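You operate a simulated robot arm through the tools that you are given. There is no shell and no other tool. Be economical: measure what you need, move in short steps, check, and stop when the job is done.

You are at the controls of a simulated robot arm. One attempt, no reset.

## Task
Stack the jar that says "27" from the top of the tile bench on top of the jar marked "72". Open the cupboard drawer, take the steel scoop and put it inside, then shut the drawer. Fetch the blue-rimmed cup and set it on the shelf under the kiln bench. Put the green-rimmed cup on top of the white wiping block. Put one of the wooden sticks from the top of the tile bench on the clay lump on the top of the bucket bench. Put the card that says "fern" from the top of the tile bench on the back of the ware table and the card marked "CONE 6" on top of the pink basin. Any order will do. Set down upright: blue-rimmed cup, green-rimmed cup.

Only the result counts: the job must be done as asked and must still hold three seconds after the hand-in. Knocking over, shifting, dropping, spilling or breaking anything else fails it.

## Robot
A 7-joint arm with a four-finger gripper on a trunk, on a base that drives. Base frame: it is fixed to the floor where the robot stands at the start and does not move with it; the origin is under the middle of the robot, x ahead of it, y to its left, z up; the surface under the hand at the start is at about z = 0.8. Units: m, rad, N and s.
Its first joint turns from -1.204 to 3.002 rad. Places, roughly: back of the ware table (24x26 cm) [-2.7, -0.36, 0.66]; bin [-1.9, -1, 0.3]; blue-rimmed cup [0.5, 0, 0.75]; card [1.25, 0.5, 0.75]; clay lump (6x5x3 cm) [0.5, 3, 0.5]; cupboard drawer [-1.8, -1, 0.4]; green-rimmed cup [0.5, 0, 0.75]; jar [0.75, -0.25, 0.75]; pink basin (23x23x6 cm) [1.3, 0.1, 0.8]; shelf under the kiln bench [3.7, 2.5, 0.2]; steel scoop (12x6x3 cm) [0.7, -0.2, 0.8]; wiping block (10x7x4 cm) [1, -0.2, 0.8]; wooden stick (2x2x11 cm) [1.1, 0.7, 0.9]. Payload 3.67 kg.
Tool frame: the origin (TCP) lies between the finger pads and is the grasp point; the fingertips stand 0.028 m ahead of it; z points along the fingers, y is the line along which they close. The gripper opens to 0.112 m. The gripper's body begins 0.073 m behind the TCP.
Orientation is that of the tool frame in the base frame, as [roll, pitch, yaw] about the fixed x, y, z axes, in that order (R = Rz(yaw) Ry(pitch) Rx(roll)). With the fingers straight down and closing along the base's y, the tool's x points along the base's -x, its y along +y and its z along -z.

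## Interface
- The arm moves only by the tool nudge_tool. Its argument "targets" is a list of rows, each an object (a shift or turn left out is 0, a gripper value left out holds the last) with "angular": the turn, a rotation vector about the base's x, y, z in rad, a list of three; "travel": the shift along the base's x, y, z in cm, a list of three; "gripper": the opening, from 0 (shut) to 1 (fully open). In form: [{"angular": [ax, ay, az], "travel": [tx, ty, tz], "gripper": gripper}, ...]. A call has 1 to 10 rows; each row is the pose to reach, as a shift and turn from the pose commanded when the call began. Rows are played at 5 a second. More than 0.05 m and 0.15 rad between two rows, or a gripper value outside its range, and nothing of the call is played. Where a pose cannot be reached the arm comes as near as it can. A force on the tool above 40 N (or 10 N above the force at the start of the call, whichever is more), or a blocked arm, ends the call early, and 0.2 s more pass. The fingers move at their own pace and stop on an object; they squeeze with about 23 N. The grip force told is the motor's: it shows also when the fingers shut on nothing. Time passes only in rows, and 0.2 s behind the last, so rows that repeat a pose let the fingers close. It gives the time, the measured TCP pose, the force on the tool (base axes), the opening and the grip force at its end, in the units of the frame above (readings bear some noise), with the torque about the TCP (base axes, N m) and any sound that the robot's microphone picked up.
- Cameras (640 x 400 px; columns grow to the right, rows downward): "scene" is now at [0.1279, 0.0037, 1.4507]; the picture's right is [0.06, -1.00, -0.00], its down [-0.76, -0.04, -0.65] and it looks along [0.65, 0.04, -0.76] (base axes); focal length 249 px, centre (320, 200). "wrist" rides on the gripper at [0.06, -0.018, -0.104] in the tool frame; the picture's right is [0.29, 0.96, 0.00], its down [-0.80, 0.24, -0.55] and it looks along [-0.53, 0.16, 0.83] (tool axes); focal length 234 px, centre (320, 200). There is no depth. A picture from a camera that has moved, and an enlarged one, comes with that camera's place and axes in the base frame and with its lens.
- capture(camera): a new picture of that camera. It takes no simulated time.
- lift_body(by): slides the trunk up (or, below 0, down) by that many m; the arm and the scene camera ride with it, the base frame stays. It gives what a move gives, with no picture.
- roll_base(legs): drives the robot by 1 to 6 legs, each [ahead, turn to the left] in m and rad, along the robot's own axes; the way and the turn of a leg run together, so that a leg with both is an arc; at most 1.5 m and 3.142 rad a leg. The arm and the cameras ride along, it lands a little off, and it stops where it bumps. It gives what a move gives.
- turn_head(pan, tilt): turns the head with the scene camera to pan (to the left, within 1.501 rad either way) and tilt (down, from -0.506 to 1.204), counted from straight ahead of the robot. It gives what a move gives.
- enlarge(camera, box): a new picture of the part [left, top, right, bottom] of that camera's present view, enlarged. It takes no simulated time.
- close_job(): hands the job in; it is judged then, once.

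Work in short steps. Places have to be worked out from the pictures, the camera data and where the tool is seen: move nearer, look again, correct. Check each grasp and each placing, and mend what went wrong. You have 483 turns and 236 pictures in all, those below and enlarged ones among them. Open the gripper and draw the arm clear of the work before you hand the job in, unless the task says otherwise; then end with one line.

The tools are called after "Emit:" by a JSON object that holds its "api" and its "payload". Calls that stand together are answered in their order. nudge_tool: Moves the arm, as the interface text tells. Its arguments: {"type":"object","properties":{"targets":{"type":"array","items":{"type":"object","properties":{"angular":{"type":"array","items":{"type":"number"}},"travel":{"type":"array","items":{"type":"number"}},"gripper":{"type":"number"}}}}},"required":["targets"]} The other tools are called the same way: lift_body (by) slides the trunk up or down; roll_base (legs) drives the base; turn_head (pan, tilt) turns the head that bears the scene camera; capture (camera) takes a picture; enlarge (camera, box) takes an enlarged picture of a part of a camera's view; close_job () hands the job in.

At the start:

```text
time: 0.0
ee_pos: [0.6837, -0.2682, 1.1398]
tcp_rot: [-3.141, 0.0, -3.141]
ft_force: [0.5, -0.3, 0.0]
torque: [0.03, -0.02, 0.03]
gripper_width: 0.1121
grasp_force: 0.0
trunk travel left (down, up): [-0.6, 0.24]
robot x, y, heading: [0.0019, 0.0017, 0.001]
head pan, tilt: [0.056, 0.867]
```

scene: 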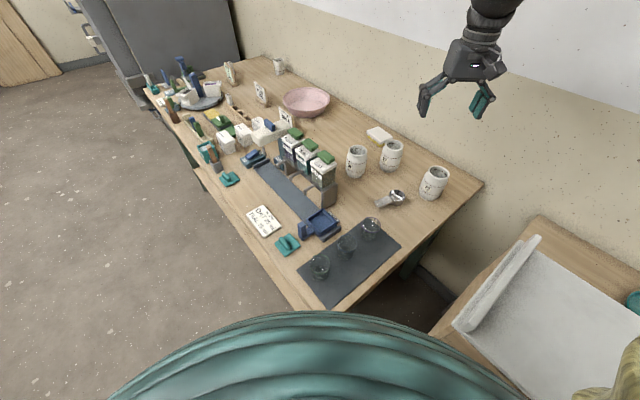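
wrist: 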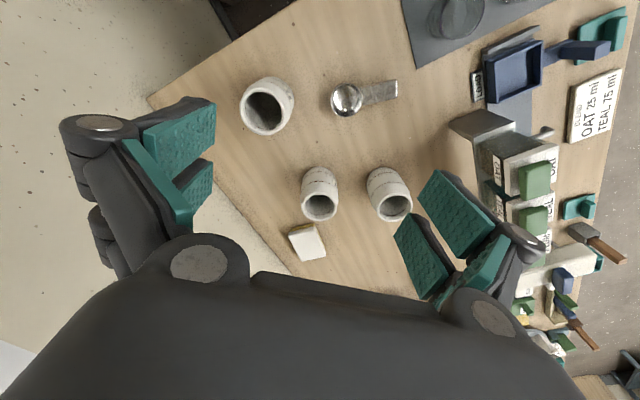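

The scene shows the tile bench with jars, scoop, cups, cards. I enlarge parts of it to identify the things.

Emit:
{"api": "enlarge", "payload": {"camera": "scene", "box": [290, 120, 490, 310]}}

Emit:
{"api": "enlarge", "payload": {"camera": "scene", "box": [130, 50, 340, 180]}}

Emit:
{"api": "enlarge", "payload": {"camera": "wrist", "box": [220, 0, 440, 270]}}

```text
2.11 times, centred on (390, 215) of scene
camera zoom: at [0.1279, 0.0037, 1.4507], right [0.06, -1.0, 0.0], down [-0.76, -0.04, -0.65], along [0.65, 0.04, -0.76], focal length 524 px, centre (173, 168)
```

zoom: 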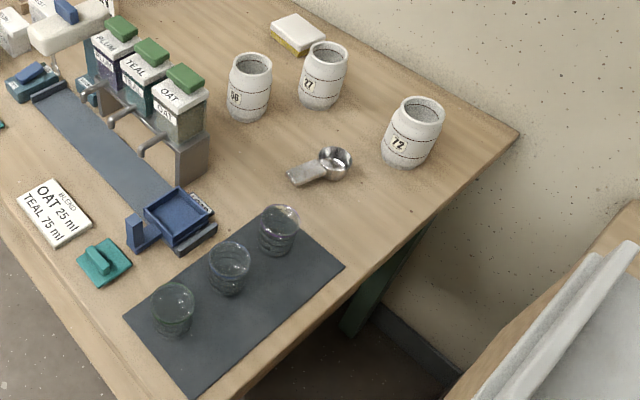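

```text
3.05 times, centred on (235, 115) of scene
camera zoom: at [0.1279, 0.0037, 1.4507], right [0.06, -1.0, 0.0], down [-0.76, -0.04, -0.65], along [0.65, 0.04, -0.76], focal length 759 px, centre (579, 459)
```

zoom: 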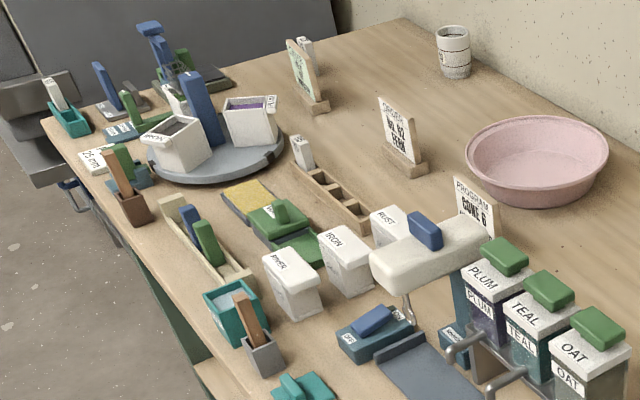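

```text
1.48 times, centred on (330, 135) of wrist
camera zoom: at [0.6232, -0.2844, 1.2448], right [-0.29, 0.96, 0.0], down [0.8, 0.24, 0.55], along [0.53, 0.16, -0.83], focal length 347 px, centre (305, 296)
```

zoom: 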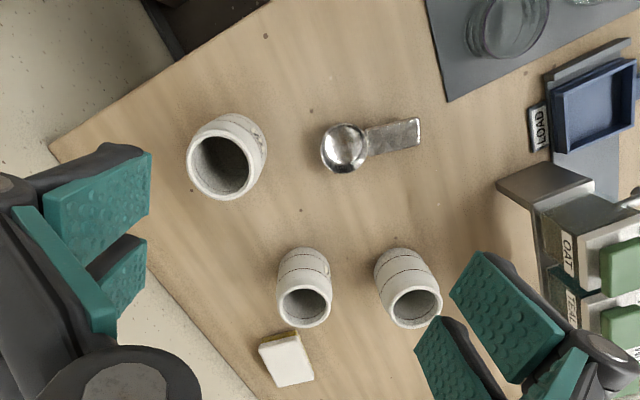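

Next I read the jar labels, cup rims and cards.

Emit:
{"api": "enlarge", "payload": {"camera": "scene", "box": [340, 130, 460, 205]}}

Emit:
{"api": "enlarge", "payload": {"camera": "scene", "box": [296, 205, 400, 290]}}

Emit:
{"api": "enlarge", "payload": {"camera": "scene", "box": [215, 50, 305, 135]}}

Emit:
{"api": "enlarge", "payload": {"camera": "scene", "box": [140, 50, 240, 180]}}

```text
5.33 times, centred on (400, 168) of scene
camera zoom: at [0.1279, 0.0037, 1.4507], right [0.06, -1.0, 0.0], down [-0.76, -0.04, -0.65], along [0.65, 0.04, -0.76], focal length 1328 px, centre (-107, 373)
```

zoom: 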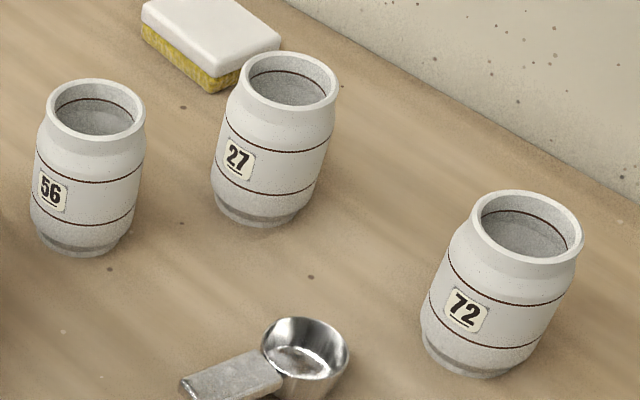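

```text
4.71 times, centred on (348, 248) of scene
camera zoom: at [0.1279, 0.0037, 1.4507], right [0.06, -1.0, 0.0], down [-0.76, -0.04, -0.65], along [0.65, 0.04, -0.76], focal length 1172 px, centre (188, -24)
```

zoom: 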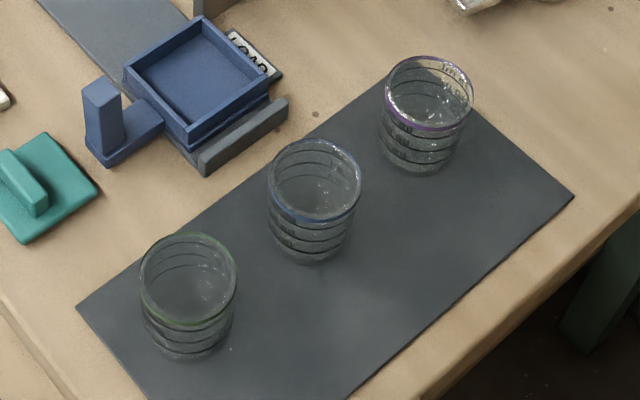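

```text
4.71 times, centred on (260, 92) of scene
camera zoom: at [0.1279, 0.0037, 1.4507], right [0.06, -1.0, 0.0], down [-0.76, -0.04, -0.65], along [0.65, 0.04, -0.76], focal length 1172 px, centre (602, 706)
```

zoom: 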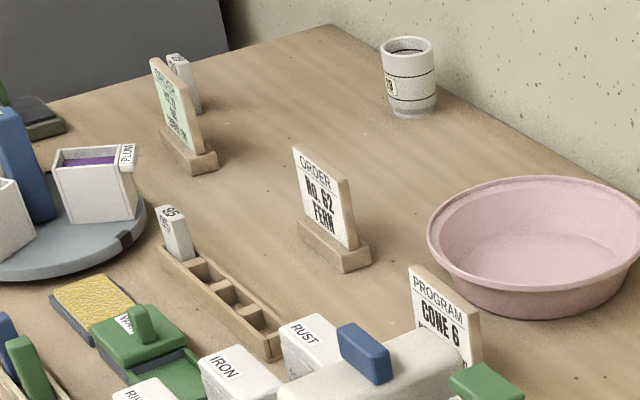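

```text
3.08 times, centred on (190, 115) of scene
camera zoom: at [0.1279, 0.0037, 1.4507], right [0.06, -1.0, 0.0], down [-0.76, -0.04, -0.65], along [0.65, 0.04, -0.76], focal length 766 px, centre (720, 462)
```

zoom: 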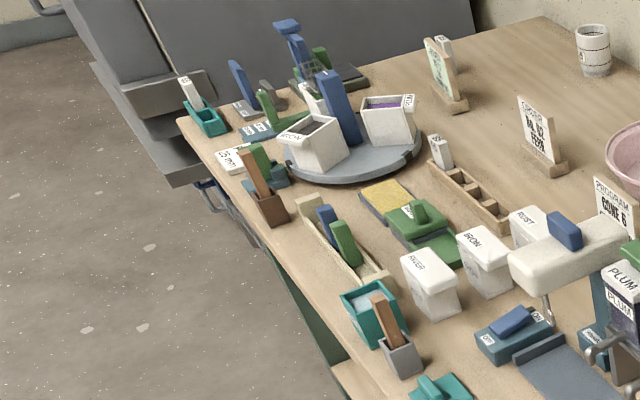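

Labels are clear: 56, 27, 72; cups green, blue, purple. I look around the room with the head.

Emit:
{"api": "turn_head", "payload": {"pan": 1.3, "tilt": 0.35}}

Emit:
{"api": "capture", "payload": {"camera": "scene"}}

Emit:
{"api": "turn_head", "payload": {"pan": 0.3, "tilt": 0.3}}

Emit:
{"api": "capture", "payload": {"camera": "scene"}}

Emit:
{"api": "turn_head", "payload": {"pan": -1.3, "tilt": 0.5}}

Emit:
{"api": "capture", "payload": {"camera": "scene"}}

Emit:
{"api": "turn_head", "payload": {"pan": 0, "tilt": 1.2}}

Emit:
{"api": "capture", "payload": {"camera": "scene"}}

```text
time: 1.4
ee_pos: [0.6847, -0.2683, 1.141]
tcp_rot: [3.141, 0.0, 3.141]
ft_force: [0.5, -0.3, -0.1]
torque: [0.02, 0.0, 0.01]
gripper_width: 0.112
grasp_force: 0.1
trunk travel left (down, up): [-0.6, 0.24]
robot x, y, heading: [-0.0007, -0.0006, 0.002]
head pan, tilt: [1.3, 0.351]
```

```text
226 pictures are left
camera scene: at [0.0758, 0.0891, 1.4957], right [0.96, -0.27, 0.0], down [-0.09, -0.33, -0.94], along [0.25, 0.9, -0.34], focal length 249 px, centre (320, 200)
```

scene: 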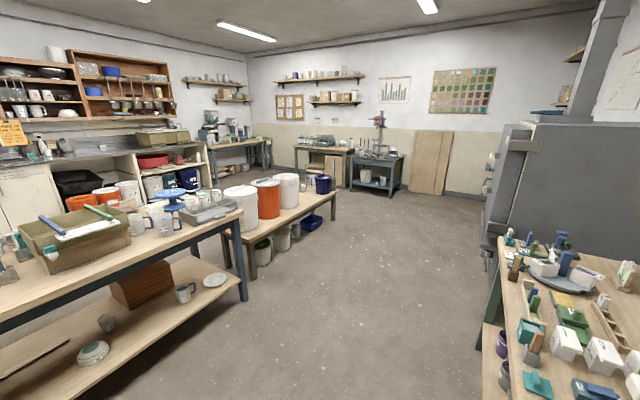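

```text
time: 2.7
ee_pos: [0.6832, -0.2683, 1.1399]
tcp_rot: [-3.141, 0.0, -3.141]
ft_force: [-0.1, -0.3, -0.6]
torque: [0.0, -0.01, 0.0]
gripper_width: 0.112
grasp_force: 0.1
trunk travel left (down, up): [-0.6, 0.24]
robot x, y, heading: [-0.0021, -0.0018, -0.001]
head pan, tilt: [0.3, 0.3]
```

```text
225 pictures are left
camera scene: at [0.14, 0.0271, 1.5005], right [0.3, -0.96, 0.0], down [-0.28, -0.09, -0.96], along [0.91, 0.28, -0.3], focal length 249 px, centre (320, 200)
```

scene: 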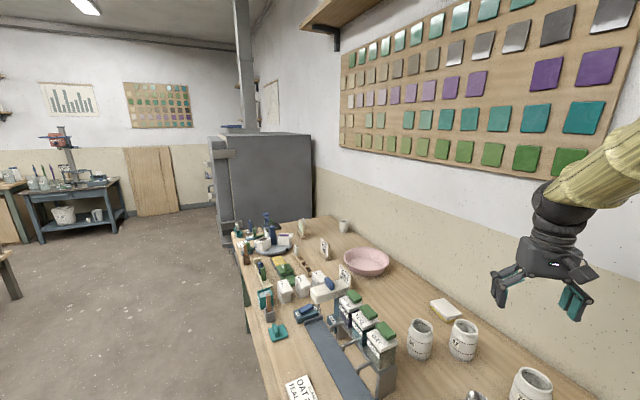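

```text
time: 4.4
ee_pos: [0.6833, -0.267, 1.1405]
tcp_rot: [3.141, 0.0, -3.141]
ft_force: [0.4, -0.3, 0.1]
torque: [-0.01, -0.02, 0.0]
gripper_width: 0.112
grasp_force: 0.0
trunk travel left (down, up): [-0.6, 0.24]
robot x, y, heading: [0.0008, -0.0033, 0.001]
head pan, tilt: [-1.3, 0.499]
```

```text
224 pictures are left
camera scene: at [0.0752, -0.0883, 1.4821], right [-0.96, -0.27, 0.0], down [-0.13, 0.46, -0.88], along [0.24, -0.85, -0.48], focal length 249 px, centre (320, 200)
```

scene: 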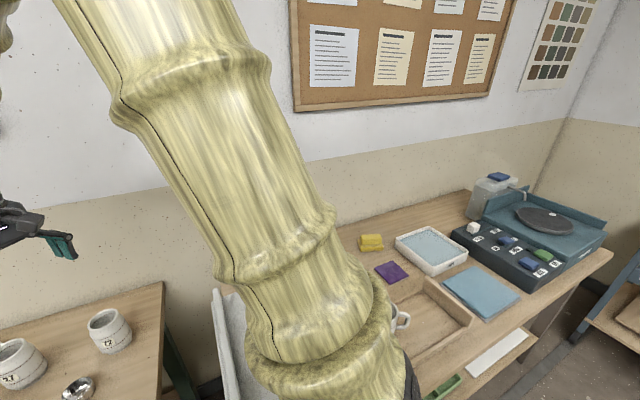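

```text
time: 5.8
ee_pos: [0.6838, -0.2674, 1.1403]
tcp_rot: [-3.14, 0.001, -3.14]
ft_force: [-0.4, 0.4, -0.6]
torque: [-0.01, -0.02, -0.02]
gripper_width: 0.1122
grasp_force: 0.1
trunk travel left (down, up): [-0.6, 0.24]
robot x, y, heading: [0.0004, -0.0025, -0.002]
head pan, tilt: [0.0, 1.201]
```

```text
223 pictures are left
camera scene: at [0.1068, -0.0006, 1.4284], right [0.0, -1.0, 0.0], down [-0.93, 0.0, -0.36], along [0.36, 0.0, -0.93], focal length 249 px, centre (320, 200)
```

scene: 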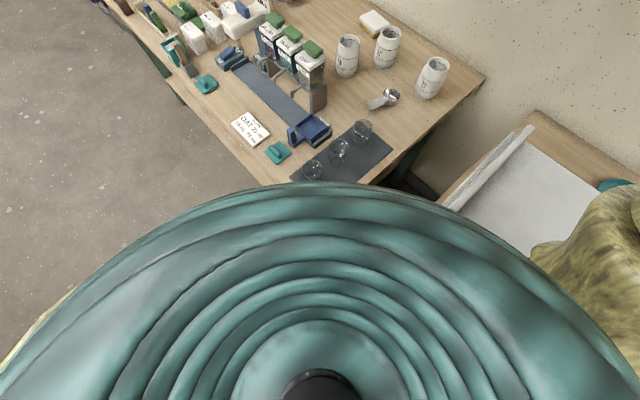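

Triangulating from both cameras: bench top z≈0.80, jar rims z≈0.91, jar 27 at about (0.853, -0.218), jar 72 at about (0.72, -0.338). I move above jar 27 while turning the fingers so they clear the neighbours.

Emit:
{"api": "nudge_tool", "payload": {"targets": [{"travel": [2.4, 0.7, 0], "angular": [0, 0, 0.15]}, {"travel": [4.8, 1.4, 0], "angular": [0, 0, 0.3]}, {"travel": [7.2, 2.1, 0], "angular": [0, 0, 0.45]}, {"travel": [9.6, 2.8, 0], "angular": [0, 0, 0.6]}, {"travel": [12, 3.5, 0], "angular": [0, 0, 0.75]}, {"travel": [14.4, 4.2, 0], "angular": [0, 0, 0.9]}, {"travel": [16.9, 5, 0], "angular": [0, 0, 1.047]}]}}

Emit:
{"api": "turn_head", "payload": {"pan": -0.15, "tilt": 0.75}}

Emit:
{"api": "capture", "payload": {"camera": "wrist"}}

Emit:
{"api": "capture", "payload": {"camera": "scene"}}

```text
time: 7.4
ee_pos: [0.8535, -0.2175, 1.1384]
tcp_rot: [3.139, -0.001, -2.091]
ft_force: [-0.1, 0.3, -0.2]
torque: [0.01, 0.02, -0.04]
gripper_width: 0.1121
grasp_force: 0.1
trunk travel left (down, up): [-0.6, 0.24]
robot x, y, heading: [0.0005, 0.0014, 0.002]
head pan, tilt: [0.0, 1.201]
```

```text
time: 8.3
ee_pos: [0.852, -0.2164, 1.141]
tcp_rot: [3.141, -0.001, -2.097]
ft_force: [-0.3, -1.3, -0.8]
torque: [0.0, 0.01, 0.04]
gripper_width: 0.1118
grasp_force: 0.1
trunk travel left (down, up): [-0.6, 0.24]
robot x, y, heading: [0.0014, 0.002, -0.003]
head pan, tilt: [-0.15, 0.75]
```

```text
222 pictures are left
camera wrist: at [0.8374, -0.2766, 1.2442], right [-0.97, 0.23, 0.0], down [0.19, 0.81, 0.55], along [0.13, 0.54, -0.83], focal length 234 px, centre (320, 200)
```

wrist: 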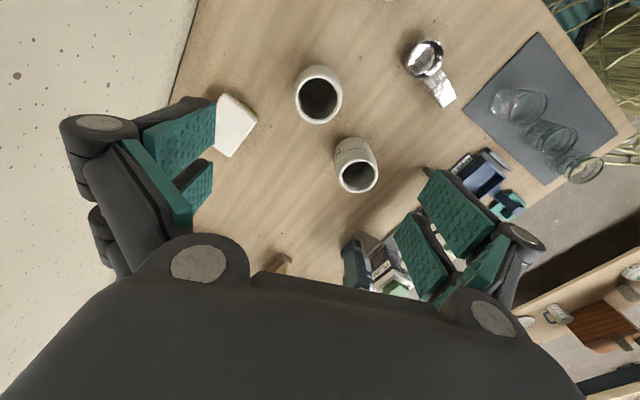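

```text
221 pictures are left
camera scene: at [0.1329, -0.0131, 1.46], right [-0.15, -0.99, 0.0], down [-0.68, 0.1, -0.73], along [0.72, -0.11, -0.68], focal length 249 px, centre (320, 200)
```

scene: 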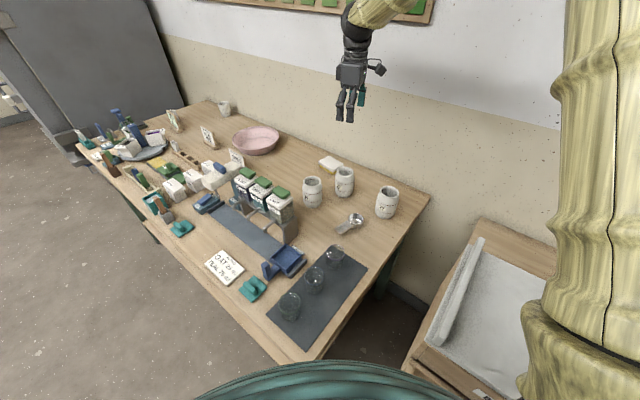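

Jar 27 rim comes out at (0.853, -0.224); I descend around it in steps, first part-way.

Emit:
{"api": "nudge_tool", "payload": {"targets": [{"travel": [0, -0.3, -4.5]}, {"travel": [0, -0.5, -9]}, {"travel": [0, -0.5, -13.5]}, {"travel": [0, -0.5, -17]}]}}

Emit:
{"api": "capture", "payload": {"camera": "wrist"}}

Emit:
{"api": "enlarge", "payload": {"camera": "scene", "box": [280, 100, 440, 250]}}

```text
time: 9.3
ee_pos: [0.8535, -0.2223, 0.9705]
tcp_rot: [3.139, 0.001, -2.094]
ft_force: [1.1, 0.2, 0.2]
torque: [-0.01, 0.03, -0.04]
gripper_width: 0.1117
grasp_force: 0.1
trunk travel left (down, up): [-0.6, 0.24]
robot x, y, heading: [-0.0, -0.0021, -0.001]
head pan, tilt: [-0.15, 0.75]
```

```text
220 pictures are left
camera wrist: at [0.8383, -0.2822, 1.0746], right [-0.97, 0.23, 0.0], down [0.19, 0.81, 0.55], along [0.13, 0.54, -0.83], focal length 234 px, centre (320, 200)
```

wrist: 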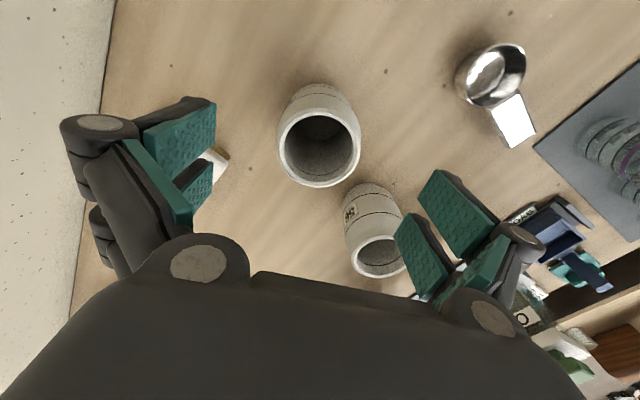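

```text
2.67 times, centred on (360, 175) of scene
camera zoom: at [0.1333, -0.013, 1.4601], right [-0.15, -0.99, 0.0], down [-0.67, 0.1, -0.73], along [0.72, -0.11, -0.68], focal length 664 px, centre (213, 267)
```

zoom: 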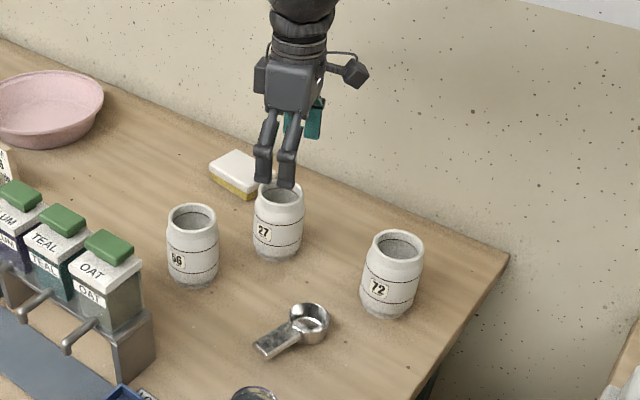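

The rim centre lies right where the tool axis projects. I descend to z≈0.865 and close.

Emit:
{"api": "nudge_tool", "payload": {"targets": [{"travel": [0, 0, -4]}, {"travel": [0, 0, -8]}, {"travel": [0, 0, -10.5]}, {"travel": [0, 0, -10.5], "gripper": 0}, {"travel": [0, 0, -10.5]}, {"travel": [0, 0, -10.5]}, {"travel": [0, 0, -10.5]}]}}

Emit:
{"api": "capture", "payload": {"camera": "wrist"}}

```text
time: 10.9
ee_pos: [0.8522, -0.2217, 0.8658]
tcp_rot: [3.14, 0.0, -2.094]
ft_force: [-0.8, 0.2, 0.2]
torque: [0.01, 0.02, -0.02]
gripper_width: 0.0714
grasp_force: 23.3
trunk travel left (down, up): [-0.6, 0.24]
robot x, y, heading: [0.0004, 0.0003, 0.002]
head pan, tilt: [-0.15, 0.75]
```

```text
218 pictures are left
camera wrist: at [0.8378, -0.2812, 0.9699], right [-0.97, 0.23, 0.0], down [0.19, 0.81, 0.55], along [0.13, 0.54, -0.83], focal length 234 px, centre (320, 200)
```

wrist: 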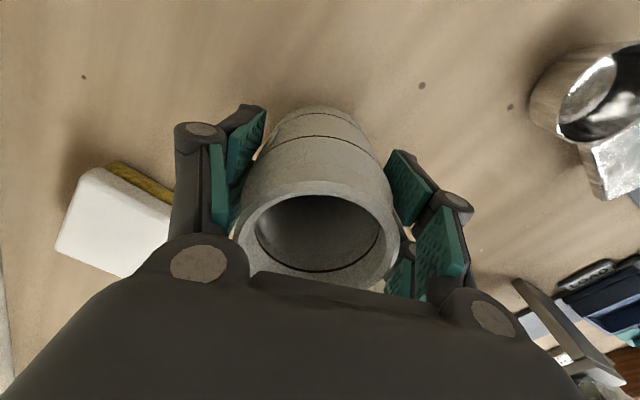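

Grasp holds (0.071 m). I lift 13 cm and move over jar 72, then check with the scene camera.

Emit:
{"api": "nudge_tool", "payload": {"targets": [{"travel": [0, 0, 4.5]}, {"travel": [0, 0, 9]}, {"travel": [0, 0, 13.5]}, {"travel": [-3.2, -3, 14.5]}, {"travel": [-6.5, -5.9, 14.5]}, {"travel": [-9.8, -8.8, 14.5]}, {"travel": [-13, -11.7, 14.5]}, {"travel": [-13, -11.7, 14.5]}]}}

Emit:
{"api": "turn_head", "payload": {"pan": -0.45, "tilt": 0.75}}

Emit:
{"api": "enlarge", "payload": {"camera": "scene", "box": [260, 110, 400, 250]}}

Emit:
{"api": "capture", "payload": {"camera": "wrist"}}

```text
time: 12.7
ee_pos: [0.7226, -0.3376, 1.0098]
tcp_rot: [-3.141, 0.0, -2.094]
ft_force: [0.2, 1.3, -4.2]
torque: [-0.02, 0.01, -0.02]
gripper_width: 0.0714
grasp_force: 22.9
trunk travel left (down, up): [-0.6, 0.24]
robot x, y, heading: [-0.0018, 0.0049, -0.001]
head pan, tilt: [-0.15, 0.75]
```

```text
time: 13.5
ee_pos: [0.7223, -0.3393, 1.009]
tcp_rot: [-3.141, 0.0, -2.095]
ft_force: [0.2, 0.3, -3.3]
torque: [-0.06, 0.02, 0.03]
gripper_width: 0.0714
grasp_force: 23.2
trunk travel left (down, up): [-0.6, 0.24]
robot x, y, heading: [-0.0002, -0.0, 0.0]
head pan, tilt: [-0.45, 0.75]
```

```text
2.86 times, centred on (330, 180) of scene
camera zoom: at [0.1259, -0.0367, 1.46], right [-0.43, -0.9, 0.0], down [-0.61, 0.3, -0.73], along [0.66, -0.32, -0.68], focal length 712 px, centre (291, 257)
```

zoom: 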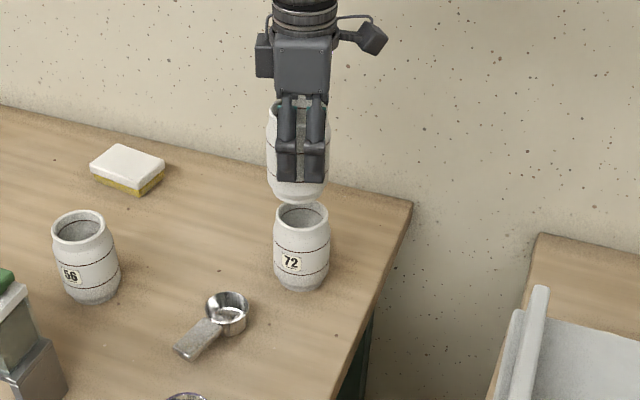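

```text
216 pictures are left
camera wrist: at [0.708, -0.3989, 1.1145], right [-0.97, 0.23, 0.0], down [0.19, 0.81, 0.55], along [0.13, 0.54, -0.83], focal length 234 px, centre (320, 200)
```

wrist: 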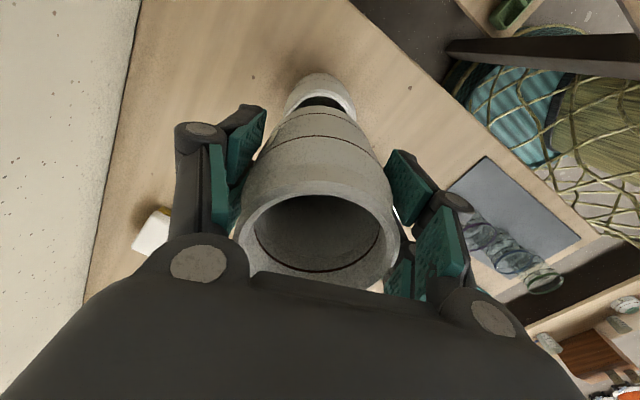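

Scene camera puts the 72 rim within 3 mm of the tool axis; I enlarge the wrist view to confirm the other direction.

Emit:
{"api": "enlarge", "payload": {"camera": "wrist", "box": [260, 60, 380, 140]}}

```text
5.00 times, centred on (320, 100) of wrist
camera zoom: at [0.708, -0.3989, 1.1145], right [-0.97, 0.23, 0.0], down [0.19, 0.81, 0.55], along [0.13, 0.54, -0.83], focal length 1171 px, centre (320, 700)
```

zoom: 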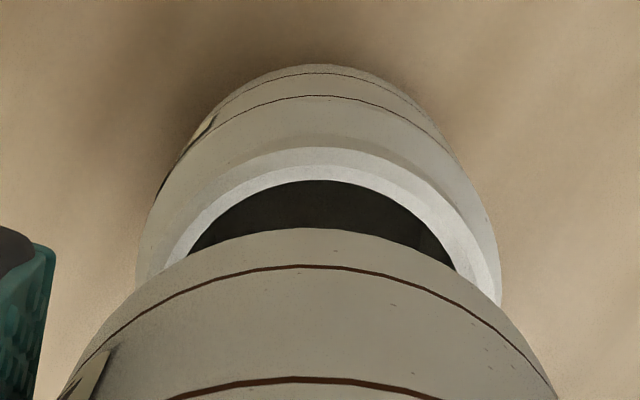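

The wrist view matches a concentric position within ~1 mm. I lower gently.

Emit:
{"api": "nudge_tool", "payload": {"targets": [{"travel": [0, 0, -1.5]}, {"travel": [0, 0, -2.5]}, {"travel": [0, 0, -2.8]}, {"travel": [0, 0, -3.1]}]}}

```text
time: 14.5
ee_pos: [0.7221, -0.3394, 0.9788]
tcp_rot: [-3.142, 0.0, -2.094]
ft_force: [-0.1, 0.5, -4.1]
torque: [-0.02, 0.0, 0.0]
gripper_width: 0.0712
grasp_force: 23.7
trunk travel left (down, up): [-0.6, 0.24]
robot x, y, heading: [0.005, -0.0013, 0.002]
head pan, tilt: [-0.45, 0.75]
```

No contact yet; I continue in 2 mm steps.

Emit:
{"api": "nudge_tool", "payload": {"targets": [{"travel": [0, 0, -0.2]}, {"travel": [0, 0, -0.4]}]}}

Emit:
{"api": "enlarge", "payload": {"camera": "scene", "box": [290, 130, 370, 210]}}

```text
time: 15.1
ee_pos: [0.7231, -0.3401, 0.974]
tcp_rot: [-3.141, 0.001, -2.094]
ft_force: [-0.3, 0.0, -3.3]
torque: [0.0, -0.01, 0.02]
gripper_width: 0.0715
grasp_force: 23.3
trunk travel left (down, up): [-0.6, 0.24]
robot x, y, heading: [-0.0025, 0.0016, 0.0]
head pan, tilt: [-0.45, 0.75]
```

```text
5.00 times, centred on (330, 170) of scene
camera zoom: at [0.1258, -0.0369, 1.4601], right [-0.44, -0.9, 0.0], down [-0.61, 0.3, -0.73], along [0.66, -0.32, -0.68], focal length 1245 px, centre (270, 350)
```

zoom: 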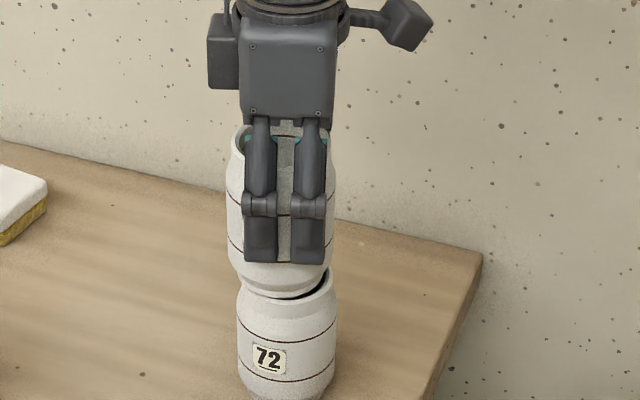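

The held jar seems a few mm left of the lower jar's axis; I zoom in further to measure.

Emit:
{"api": "enlarge", "payload": {"camera": "scene", "box": [314, 160, 350, 210]}}

Emit:
{"api": "enlarge", "payload": {"camera": "wrist", "box": [260, 70, 380, 150]}}

```text
8.00 times, centred on (332, 185) of scene
camera zoom: at [0.1258, -0.0369, 1.4601], right [-0.44, -0.9, 0.0], down [-0.61, 0.3, -0.73], along [0.66, -0.32, -0.68], focal length 1993 px, centre (224, 320)
```

zoom: 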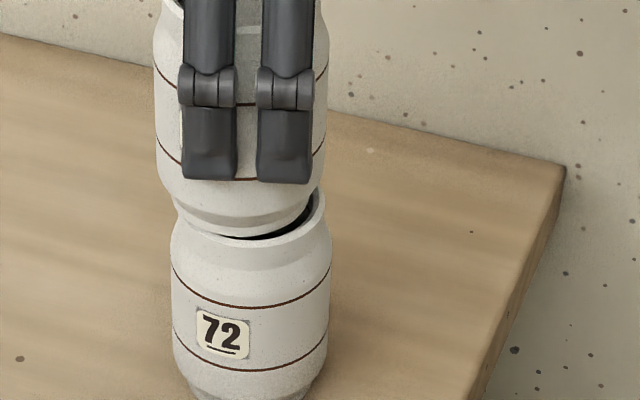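

```text
5.00 times, centred on (320, 110) of wrist
camera zoom: at [0.7083, -0.399, 1.079], right [-0.97, 0.23, 0.0], down [0.19, 0.81, 0.55], along [0.13, 0.54, -0.83], focal length 1171 px, centre (320, 650)
```

zoom: 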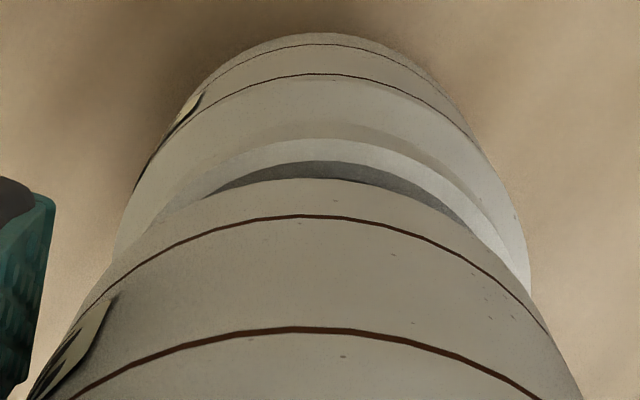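

Comparing both views, the lower jar's axis is about 3–4 mm toward -x and 3 mm toward -y of the held one. I raise slightly, shift and recheck.

Emit:
{"api": "nudge_tool", "payload": {"targets": [{"travel": [0, 0, 0.5]}, {"travel": [-0.35, -0.27, 0.5]}, {"travel": [-0.35, -0.27, 0.5]}]}}

Emit:
{"api": "enlarge", "payload": {"camera": "scene", "box": [314, 160, 350, 210]}}

Emit:
{"api": "enlarge", "payload": {"camera": "wrist", "box": [260, 70, 380, 150]}}

```text
time: 15.9
ee_pos: [0.7205, -0.3419, 0.98]
tcp_rot: [-3.141, 0.002, -2.094]
ft_force: [0.7, -0.4, -3.8]
torque: [0.0, 0.01, -0.02]
gripper_width: 0.0715
grasp_force: 23.1
trunk travel left (down, up): [-0.6, 0.24]
robot x, y, heading: [0.0, 0.0007, -0.001]
head pan, tilt: [-0.45, 0.75]
```

```text
8.00 times, centred on (332, 185) of scene
camera zoom: at [0.1258, -0.0368, 1.46], right [-0.44, -0.9, 0.0], down [-0.61, 0.3, -0.73], along [0.66, -0.32, -0.68], focal length 1993 px, centre (224, 320)
```

zoom: 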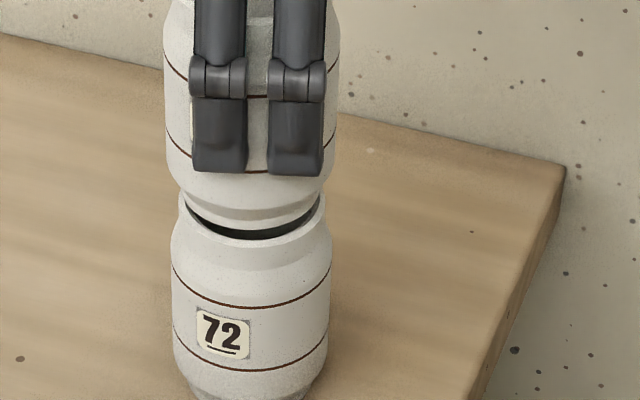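

```text
5.00 times, centred on (320, 110) of wrist
camera zoom: at [0.7052, -0.4021, 1.0841], right [-0.97, 0.23, 0.0], down [0.19, 0.81, 0.55], along [0.13, 0.54, -0.83], focal length 1171 px, centre (320, 650)
```

zoom: 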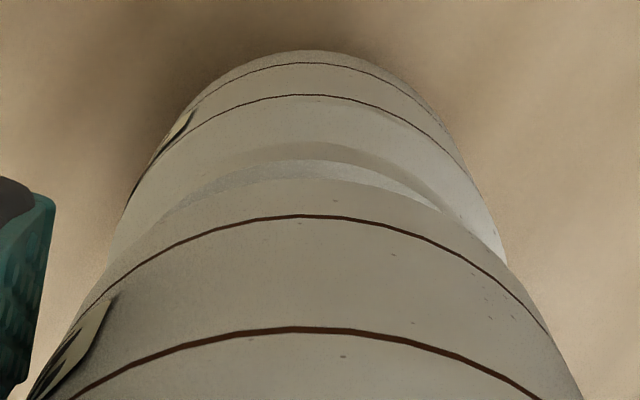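

Now aligned in both views. Lower in small steps until contact force shows.

Emit:
{"api": "nudge_tool", "payload": {"targets": [{"travel": [0, 0, -0.4]}, {"travel": [0, 0, -0.7]}, {"travel": [0, 0, -0.9]}]}}

Emit:
{"api": "nudge_tool", "payload": {"targets": [{"travel": [0, 0, -0.15]}, {"travel": [0, 0, -0.3]}]}}

Emit:
{"api": "enlarge", "payload": {"camera": "scene", "box": [314, 160, 350, 210]}}

```text
time: 16.7
ee_pos: [0.7204, -0.3419, 0.9706]
tcp_rot: [3.14, 0.001, -2.094]
ft_force: [-0.1, -1.3, -4.4]
torque: [0.0, 0.01, -0.02]
gripper_width: 0.0716
grasp_force: 23.0
trunk travel left (down, up): [-0.6, 0.24]
robot x, y, heading: [-0.0016, 0.0012, 0.001]
head pan, tilt: [-0.45, 0.75]
```

```text
time: 17.3
ee_pos: [0.718, -0.341, 0.9705]
tcp_rot: [-3.138, 0.002, -2.093]
ft_force: [1.9, -0.2, 15.7]
torque: [0.2, 0.04, -0.08]
gripper_width: 0.072
grasp_force: 22.8
trunk travel left (down, up): [-0.6, 0.24]
robot x, y, heading: [0.0003, 0.0014, 0.006]
head pan, tilt: [-0.45, 0.75]
```

```text
8.00 times, centred on (332, 185) of scene
camera zoom: at [0.1244, -0.0362, 1.4606], right [-0.44, -0.9, 0.0], down [-0.61, 0.3, -0.73], along [0.66, -0.32, -0.68], focal length 1993 px, centre (224, 320)
```

zoom: 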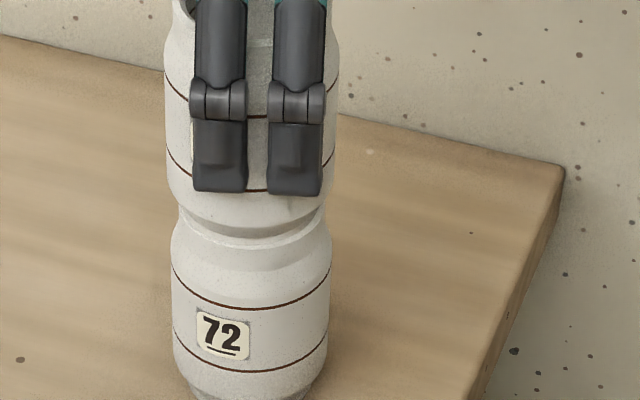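

Contact at 0.970; the stack looks seated evenly. I relieve the pressure slightly and open.

Emit:
{"api": "nudge_tool", "payload": {"targets": [{"travel": [0, 0, 0.2]}, {"travel": [0, 0, 0.2], "gripper": 0.75}, {"travel": [0, 0, 0.2], "gripper": 1}, {"travel": [0, 0, 0.2]}]}}

Emit:
{"api": "nudge_tool", "payload": {"targets": [{"travel": [0, 0, 4]}, {"travel": [0, 0, 8]}, {"travel": [0, 0, 12]}, {"travel": [0, 0, 16]}]}}

Emit:
{"api": "capture", "payload": {"camera": "scene"}}

Emit:
{"api": "capture", "payload": {"camera": "wrist"}}

```text
time: 18.3
ee_pos: [0.7194, -0.3421, 0.969]
tcp_rot: [-3.142, 0.001, -2.095]
ft_force: [0.2, 0.8, 0.3]
torque: [0.03, -0.01, 0.0]
gripper_width: 0.112
grasp_force: 0.1
trunk travel left (down, up): [-0.6, 0.24]
robot x, y, heading: [0.0074, -0.0001, 0.001]
head pan, tilt: [-0.45, 0.75]
```

```text
time: 19.3
ee_pos: [0.7186, -0.3422, 1.1303]
tcp_rot: [-3.14, 0.0, -2.096]
ft_force: [0.1, -0.6, -0.1]
torque: [0.01, 0.0, 0.03]
gripper_width: 0.112
grasp_force: 0.2
trunk travel left (down, up): [-0.6, 0.24]
robot x, y, heading: [0.0009, 0.0014, -0.006]
head pan, tilt: [-0.45, 0.75]
```

```text
208 pictures are left
camera scene: at [0.1247, -0.0362, 1.4601], right [-0.44, -0.9, 0.0], down [-0.61, 0.3, -0.73], along [0.66, -0.32, -0.68], focal length 249 px, centre (320, 200)
```

scene: 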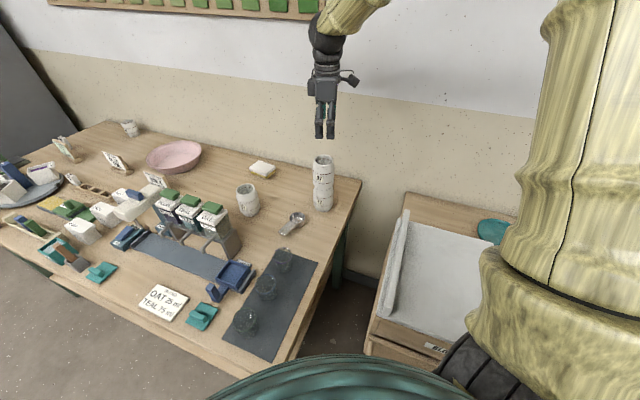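

```text
207 pictures are left
camera wrist: at [0.7041, -0.4025, 1.2337], right [-0.97, 0.23, 0.0], down [0.19, 0.81, 0.55], along [0.13, 0.54, -0.83], focal length 234 px, centre (320, 200)
```

wrist: 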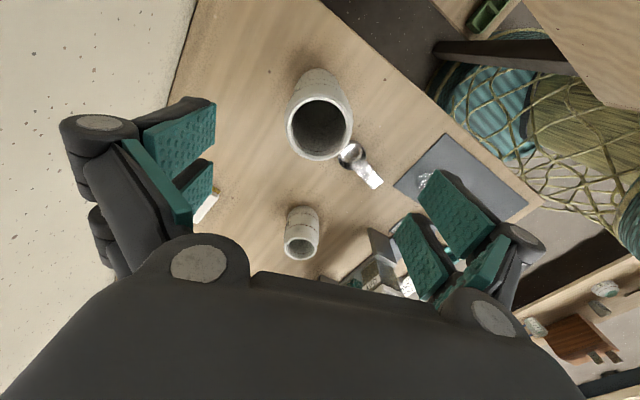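

The stack stands. Before driving I want to know the robot's own footprint; part of it shows at the right of the wrist view, so I enlarge that.

Emit:
{"api": "enlarge", "payload": {"camera": "wrist", "box": [400, 0, 640, 260]}}

Emit:
{"api": "turn_head", "payload": {"pan": 1.5, "tilt": 1.0}}

Emit:
{"api": "capture", "payload": {"camera": "scene"}}

```text
1.54 times, centred on (520, 130) of wrist
camera zoom: at [0.7041, -0.4025, 1.2337], right [-0.97, 0.23, 0.0], down [0.19, 0.81, 0.55], along [0.13, 0.54, -0.83], focal length 360 px, centre (12, 308)
```

zoom: 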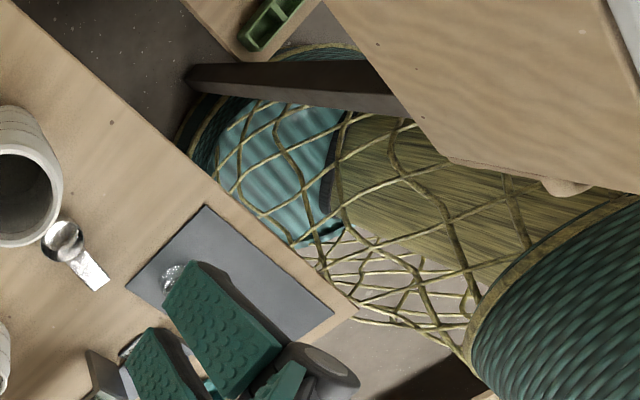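

```text
time: 21.2
ee_pos: [0.7199, -0.3432, 1.1276]
tcp_rot: [-3.141, 0.0, -2.095]
ft_force: [-0.9, 0.1, -0.5]
torque: [-0.01, 0.0, -0.02]
gripper_width: 0.1118
grasp_force: 0.1
trunk travel left (down, up): [-0.6, 0.24]
robot x, y, heading: [0.0017, 0.0002, 0.001]
head pan, tilt: [1.499, 1.0]
```

```text
205 pictures are left
camera scene: at [0.0559, 0.0687, 1.441], right [1.0, -0.07, 0.0], down [-0.06, -0.84, -0.54], along [0.04, 0.54, -0.84], focal length 249 px, centre (320, 200)
```

scene: 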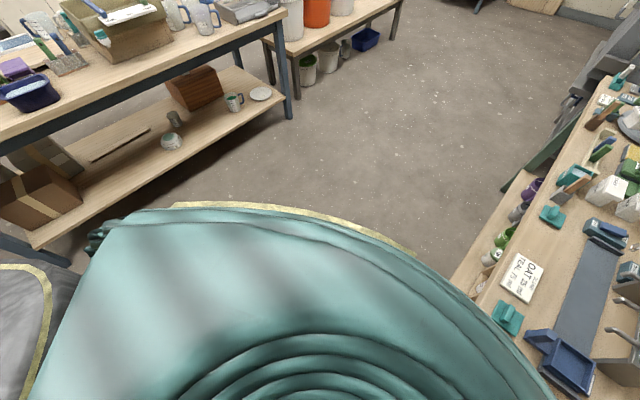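

The base looks round with r≈0.28 and the bench has a shelf below, so I must keep ~0.3 m off its edge. The bench front edge runs from (0.32,-0.01) to (1.42,1.04); a good station is about (0.38,0.50) facing the bench (heading -0.8). I raise the hand and drive there in legs.

Emit:
{"api": "nudge_tool", "payload": {"targets": [{"travel": [0, 0, 4]}, {"travel": [0, 0, 8]}, {"travel": [0, 0, 12]}]}}

Emit:
{"api": "roll_base", "payload": {"legs": [[0, 1.31], [0.35, 0]]}}

Emit:
{"api": "turn_head", "payload": {"pan": -0.8, "tilt": 0.9}}

Emit:
{"api": "capture", "payload": {"camera": "scene"}}

```text
time: 22.0
ee_pos: [0.7182, -0.3404, 1.2524]
tcp_rot: [-3.141, 0.001, -2.095]
ft_force: [-0.5, 0.4, 0.0]
torque: [-0.02, -0.01, 0.01]
gripper_width: 0.112
grasp_force: 0.1
trunk travel left (down, up): [-0.6, 0.24]
robot x, y, heading: [0.0022, 0.0021, -0.002]
head pan, tilt: [1.499, 1.0]
```

```text
time: 27.5
ee_pos: [0.6281, 0.9352, 1.2481]
tcp_rot: [3.141, 0.001, -0.807]
ft_force: [-0.3, 0.2, -0.1]
torque: [-0.04, 0.01, -0.01]
gripper_width: 0.1121
grasp_force: 0.1
trunk travel left (down, up): [-0.6, 0.24]
robot x, y, heading: [0.0991, 0.3373, 1.292]
head pan, tilt: [1.499, 1.0]
```

```text
time: 29.6
ee_pos: [0.6274, 0.9331, 1.2502]
tcp_rot: [3.14, -0.001, -0.806]
ft_force: [-0.3, 0.1, 0.8]
torque: [-0.01, -0.01, 0.04]
gripper_width: 0.1117
grasp_force: 0.0
trunk travel left (down, up): [-0.6, 0.24]
robot x, y, heading: [0.0983, 0.3368, 1.296]
head pan, tilt: [-0.799, 0.901]
```

```text
204 pictures are left
camera scene: at [0.1815, 0.4209, 1.4482], right [0.47, -0.88, 0.0], down [-0.69, -0.37, -0.62], along [0.55, 0.29, -0.78], focal length 249 px, centre (320, 200)
```

scene: 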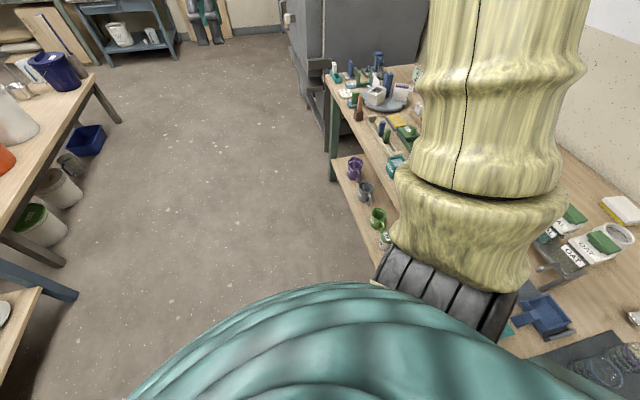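

I'm at (0.098,0.337). Turn right 0.76, drive 0.33, then turn to face the bench.

Emit:
{"api": "roll_base", "payload": {"legs": [[0, -0.76], [0.33, 0], [0, -1.35]]}}

Emit:
{"api": "turn_head", "payload": {"pan": 0, "tilt": 0.85}}

Emit:
{"api": "capture", "payload": {"camera": "scene"}}

Emit:
{"api": "capture", "payload": {"camera": "wrist"}}

```text
time: 37.1
ee_pos: [0.6106, -0.2618, 1.2498]
tcp_rot: [-3.141, -0.002, -2.923]
ft_force: [0.4, -0.3, -0.4]
torque: [0.0, 0.06, -0.02]
gripper_width: 0.1121
grasp_force: 0.0
trunk travel left (down, up): [-0.6, 0.24]
robot x, y, heading: [0.374, 0.4998, -0.828]
head pan, tilt: [-0.799, 0.901]
```

```text
time: 38.2
ee_pos: [0.6104, -0.2615, 1.2493]
tcp_rot: [3.142, 0.0, -2.923]
ft_force: [0.4, -0.3, -0.7]
torque: [-0.02, 0.01, 0.0]
gripper_width: 0.112
grasp_force: 0.1
trunk travel left (down, up): [-0.6, 0.24]
robot x, y, heading: [0.3782, 0.5019, -0.827]
head pan, tilt: [0.0, 0.85]
```

```text
203 pictures are left
camera scene: at [0.4624, 0.404, 1.4521], right [-0.74, -0.68, 0.0], down [-0.51, 0.55, -0.66], along [0.45, -0.49, -0.75], focal length 249 px, centre (320, 200)
```

scene: 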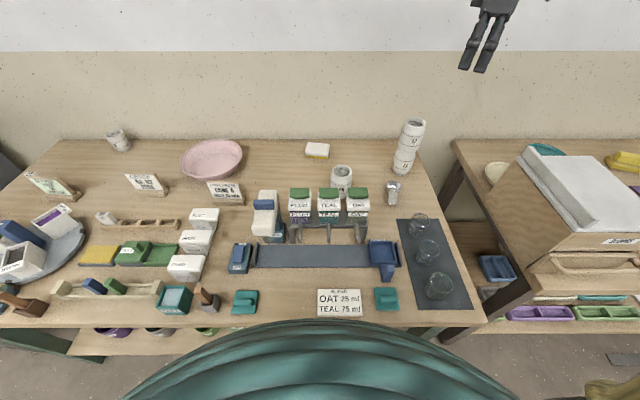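

```text
202 pictures are left
camera wrist: at [0.5558, -0.2916, 1.3542], right [-0.49, 0.87, 0.0], down [0.73, 0.41, 0.55], along [0.48, 0.27, -0.83], focal length 234 px, centre (320, 200)
```

wrist: 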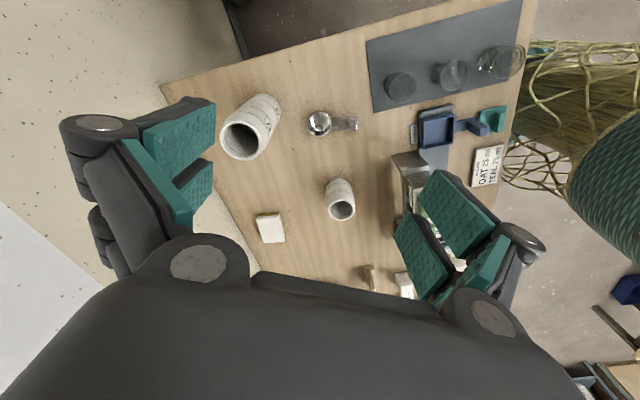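

Perfect view of the whole bench. I enlarge the right half and left half for measuring.

Emit:
{"api": "enlarge", "payload": {"camera": "scene", "box": [290, 110, 490, 320]}}

Emit:
{"api": "enlarge", "payload": {"camera": "scene", "box": [60, 120, 300, 270]}}

Emit:
{"api": "enlarge", "payload": {"camera": "scene", "box": [0, 200, 260, 340]}}

```text
1.90 times, centred on (390, 215) of scene
camera zoom: at [0.4624, 0.404, 1.4521], right [-0.74, -0.68, 0.0], down [-0.51, 0.55, -0.66], along [0.45, -0.49, -0.75], focal length 474 px, centre (187, 171)
```

zoom: 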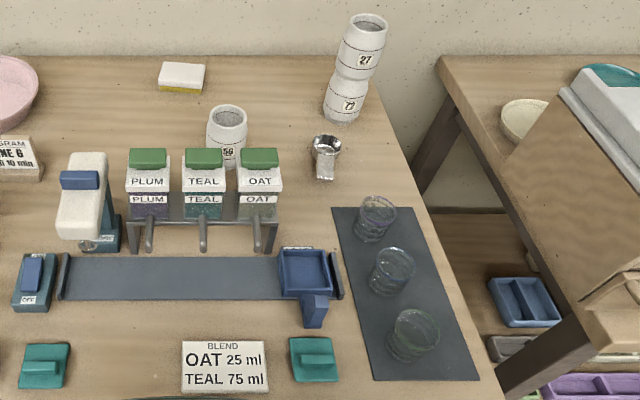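

```text
2.67 times, centred on (180, 195) of scene
camera zoom: at [0.4624, 0.404, 1.4521], right [-0.74, -0.68, 0.0], down [-0.51, 0.55, -0.66], along [0.45, -0.49, -0.75], focal length 664 px, centre (693, 213)
```

zoom: 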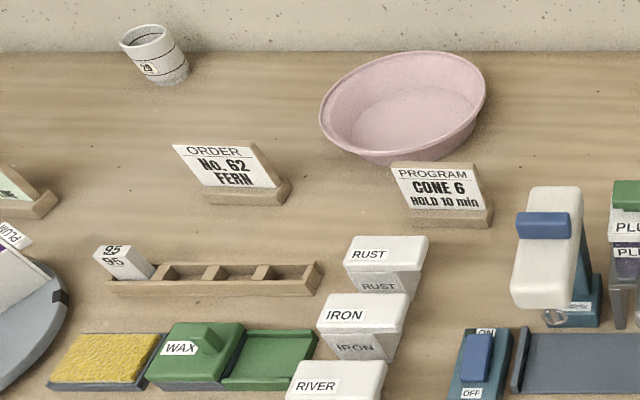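

```text
2.46 times, centred on (130, 270) of scene
camera zoom: at [0.4624, 0.404, 1.4521], right [-0.74, -0.68, 0.0], down [-0.51, 0.55, -0.66], along [0.45, -0.49, -0.75], focal length 613 px, centre (788, 28)
```

zoom: 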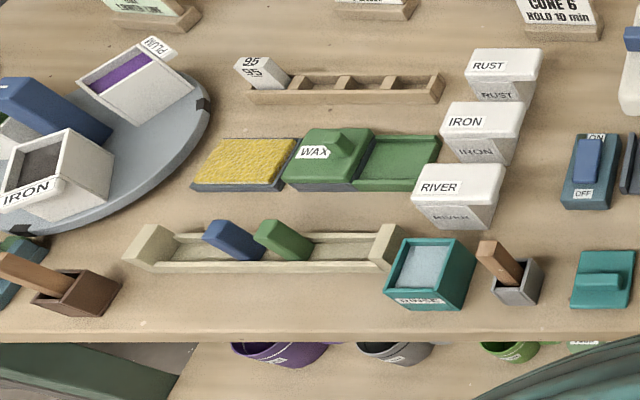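

Triangulation: cup rims at z≈0.86; green cup at (0.414, 0.019), blue (0.479,-0.049). I move above the green cup with fingers closing along the bench's length.

Emit:
{"api": "nudge_tool", "payload": {"targets": [{"travel": [-2.45, 3.5, -1.2], "angular": [0, 0, -0.128]}, {"travel": [-4.9, 7, -2.4], "angular": [0, 0, -0.256]}, {"travel": [-7.35, 10.5, -3.6], "angular": [0, 0, -0.385]}, {"travel": [-9.8, 14, -4.8], "angular": [0, 0, -0.513]}, {"travel": [-12.25, 17.5, -6], "angular": [0, 0, -0.641]}, {"travel": [-14.7, 21, -7.2], "angular": [0, 0, -0.77]}, {"travel": [-17.1, 24.5, -8.4], "angular": [0, 0, -0.898]}, {"travel": [-19.6, 28, -9.6], "angular": [0, 0, -1.026]}, {"travel": [-19.6, 28, -14], "angular": [0, 0, -1.026]}, {"travel": [-19.6, 28, -18.5], "angular": [0, 0, -1.026]}]}}

Emit:
{"api": "capture", "payload": {"camera": "wrist"}}

Emit:
{"api": "enlarge", "payload": {"camera": "scene", "box": [360, 140, 520, 320]}}

```text
time: 40.4
ee_pos: [0.4267, -0.0064, 1.0533]
tcp_rot: [3.036, -0.038, 2.309]
ft_force: [-1.0, 0.0, 0.4]
torque: [-0.03, -0.02, 0.01]
gripper_width: 0.1122
grasp_force: 0.0
out of reach, approached as far as the arm can: row 5, 6, 7, 8, 9, 10
trunk travel left (down, up): [-0.6, 0.24]
robot x, y, heading: [0.3722, 0.5028, -0.83]
head pan, tilt: [0.0, 0.85]
```

```text
198 pictures are left
camera wrist: at [0.3678, 0.0161, 1.1579], right [0.51, 0.85, 0.11], down [0.69, -0.48, 0.54], along [0.52, -0.2, -0.83], focal length 234 px, centre (320, 200)
```

wrist: 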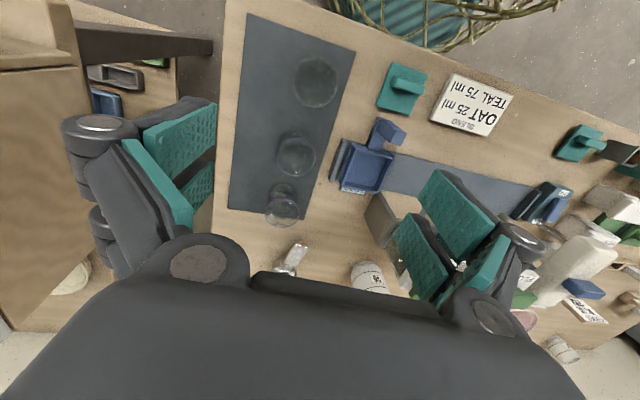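

```text
2.22 times, centred on (440, 230) of scene
camera zoom: at [0.4677, 0.4197, 1.4431], right [-0.59, -0.81, 0.0], down [-0.67, 0.48, -0.57], along [0.46, -0.33, -0.82], focal length 554 px, centre (53, 133)
```

zoom: 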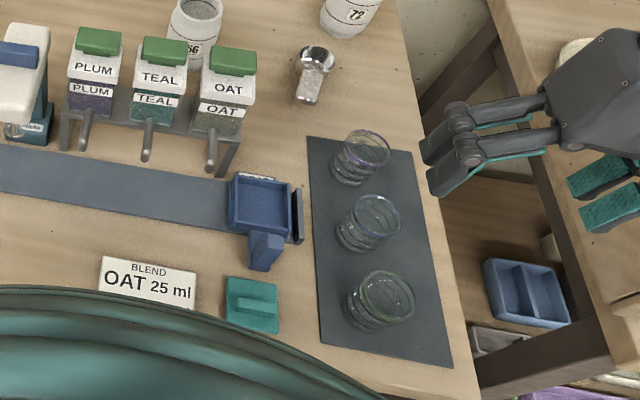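

The arm can't fold that close while high. I raise the trunk so the arm works lower relative to its shoulder, then re-pose.

Emit:
{"api": "lift_body", "payload": {"by": 0.18}}

Emit:
{"api": "nudge_tool", "payload": {"targets": [{"travel": [0, 0, -4]}, {"travel": [0, 0, -8]}, {"travel": [0, 0, -12]}]}}

```text
time: 42.4
ee_pos: [0.428, -0.0069, 1.2363]
tcp_rot: [3.04, -0.033, 2.313]
ft_force: [-0.6, 0.3, -0.1]
torque: [0.03, -0.02, -0.01]
gripper_width: 0.112
grasp_force: 0.0
trunk travel left (down, up): [-0.78, 0.06]
robot x, y, heading: [0.3746, 0.4996, -0.827]
head pan, tilt: [0.0, 0.85]
```

```text
time: 43.2
ee_pos: [0.4397, -0.0383, 1.1331]
tcp_rot: [3.14, -0.004, 2.334]
ft_force: [-0.5, -1.0, -0.4]
torque: [0.03, -0.03, 0.02]
gripper_width: 0.1121
grasp_force: 0.1
out of reach, approached as far as the arm can: row 1, 2, 3
trunk travel left (down, up): [-0.78, 0.06]
robot x, y, heading: [0.3767, 0.4963, -0.824]
head pan, tilt: [0.0, 0.85]
```

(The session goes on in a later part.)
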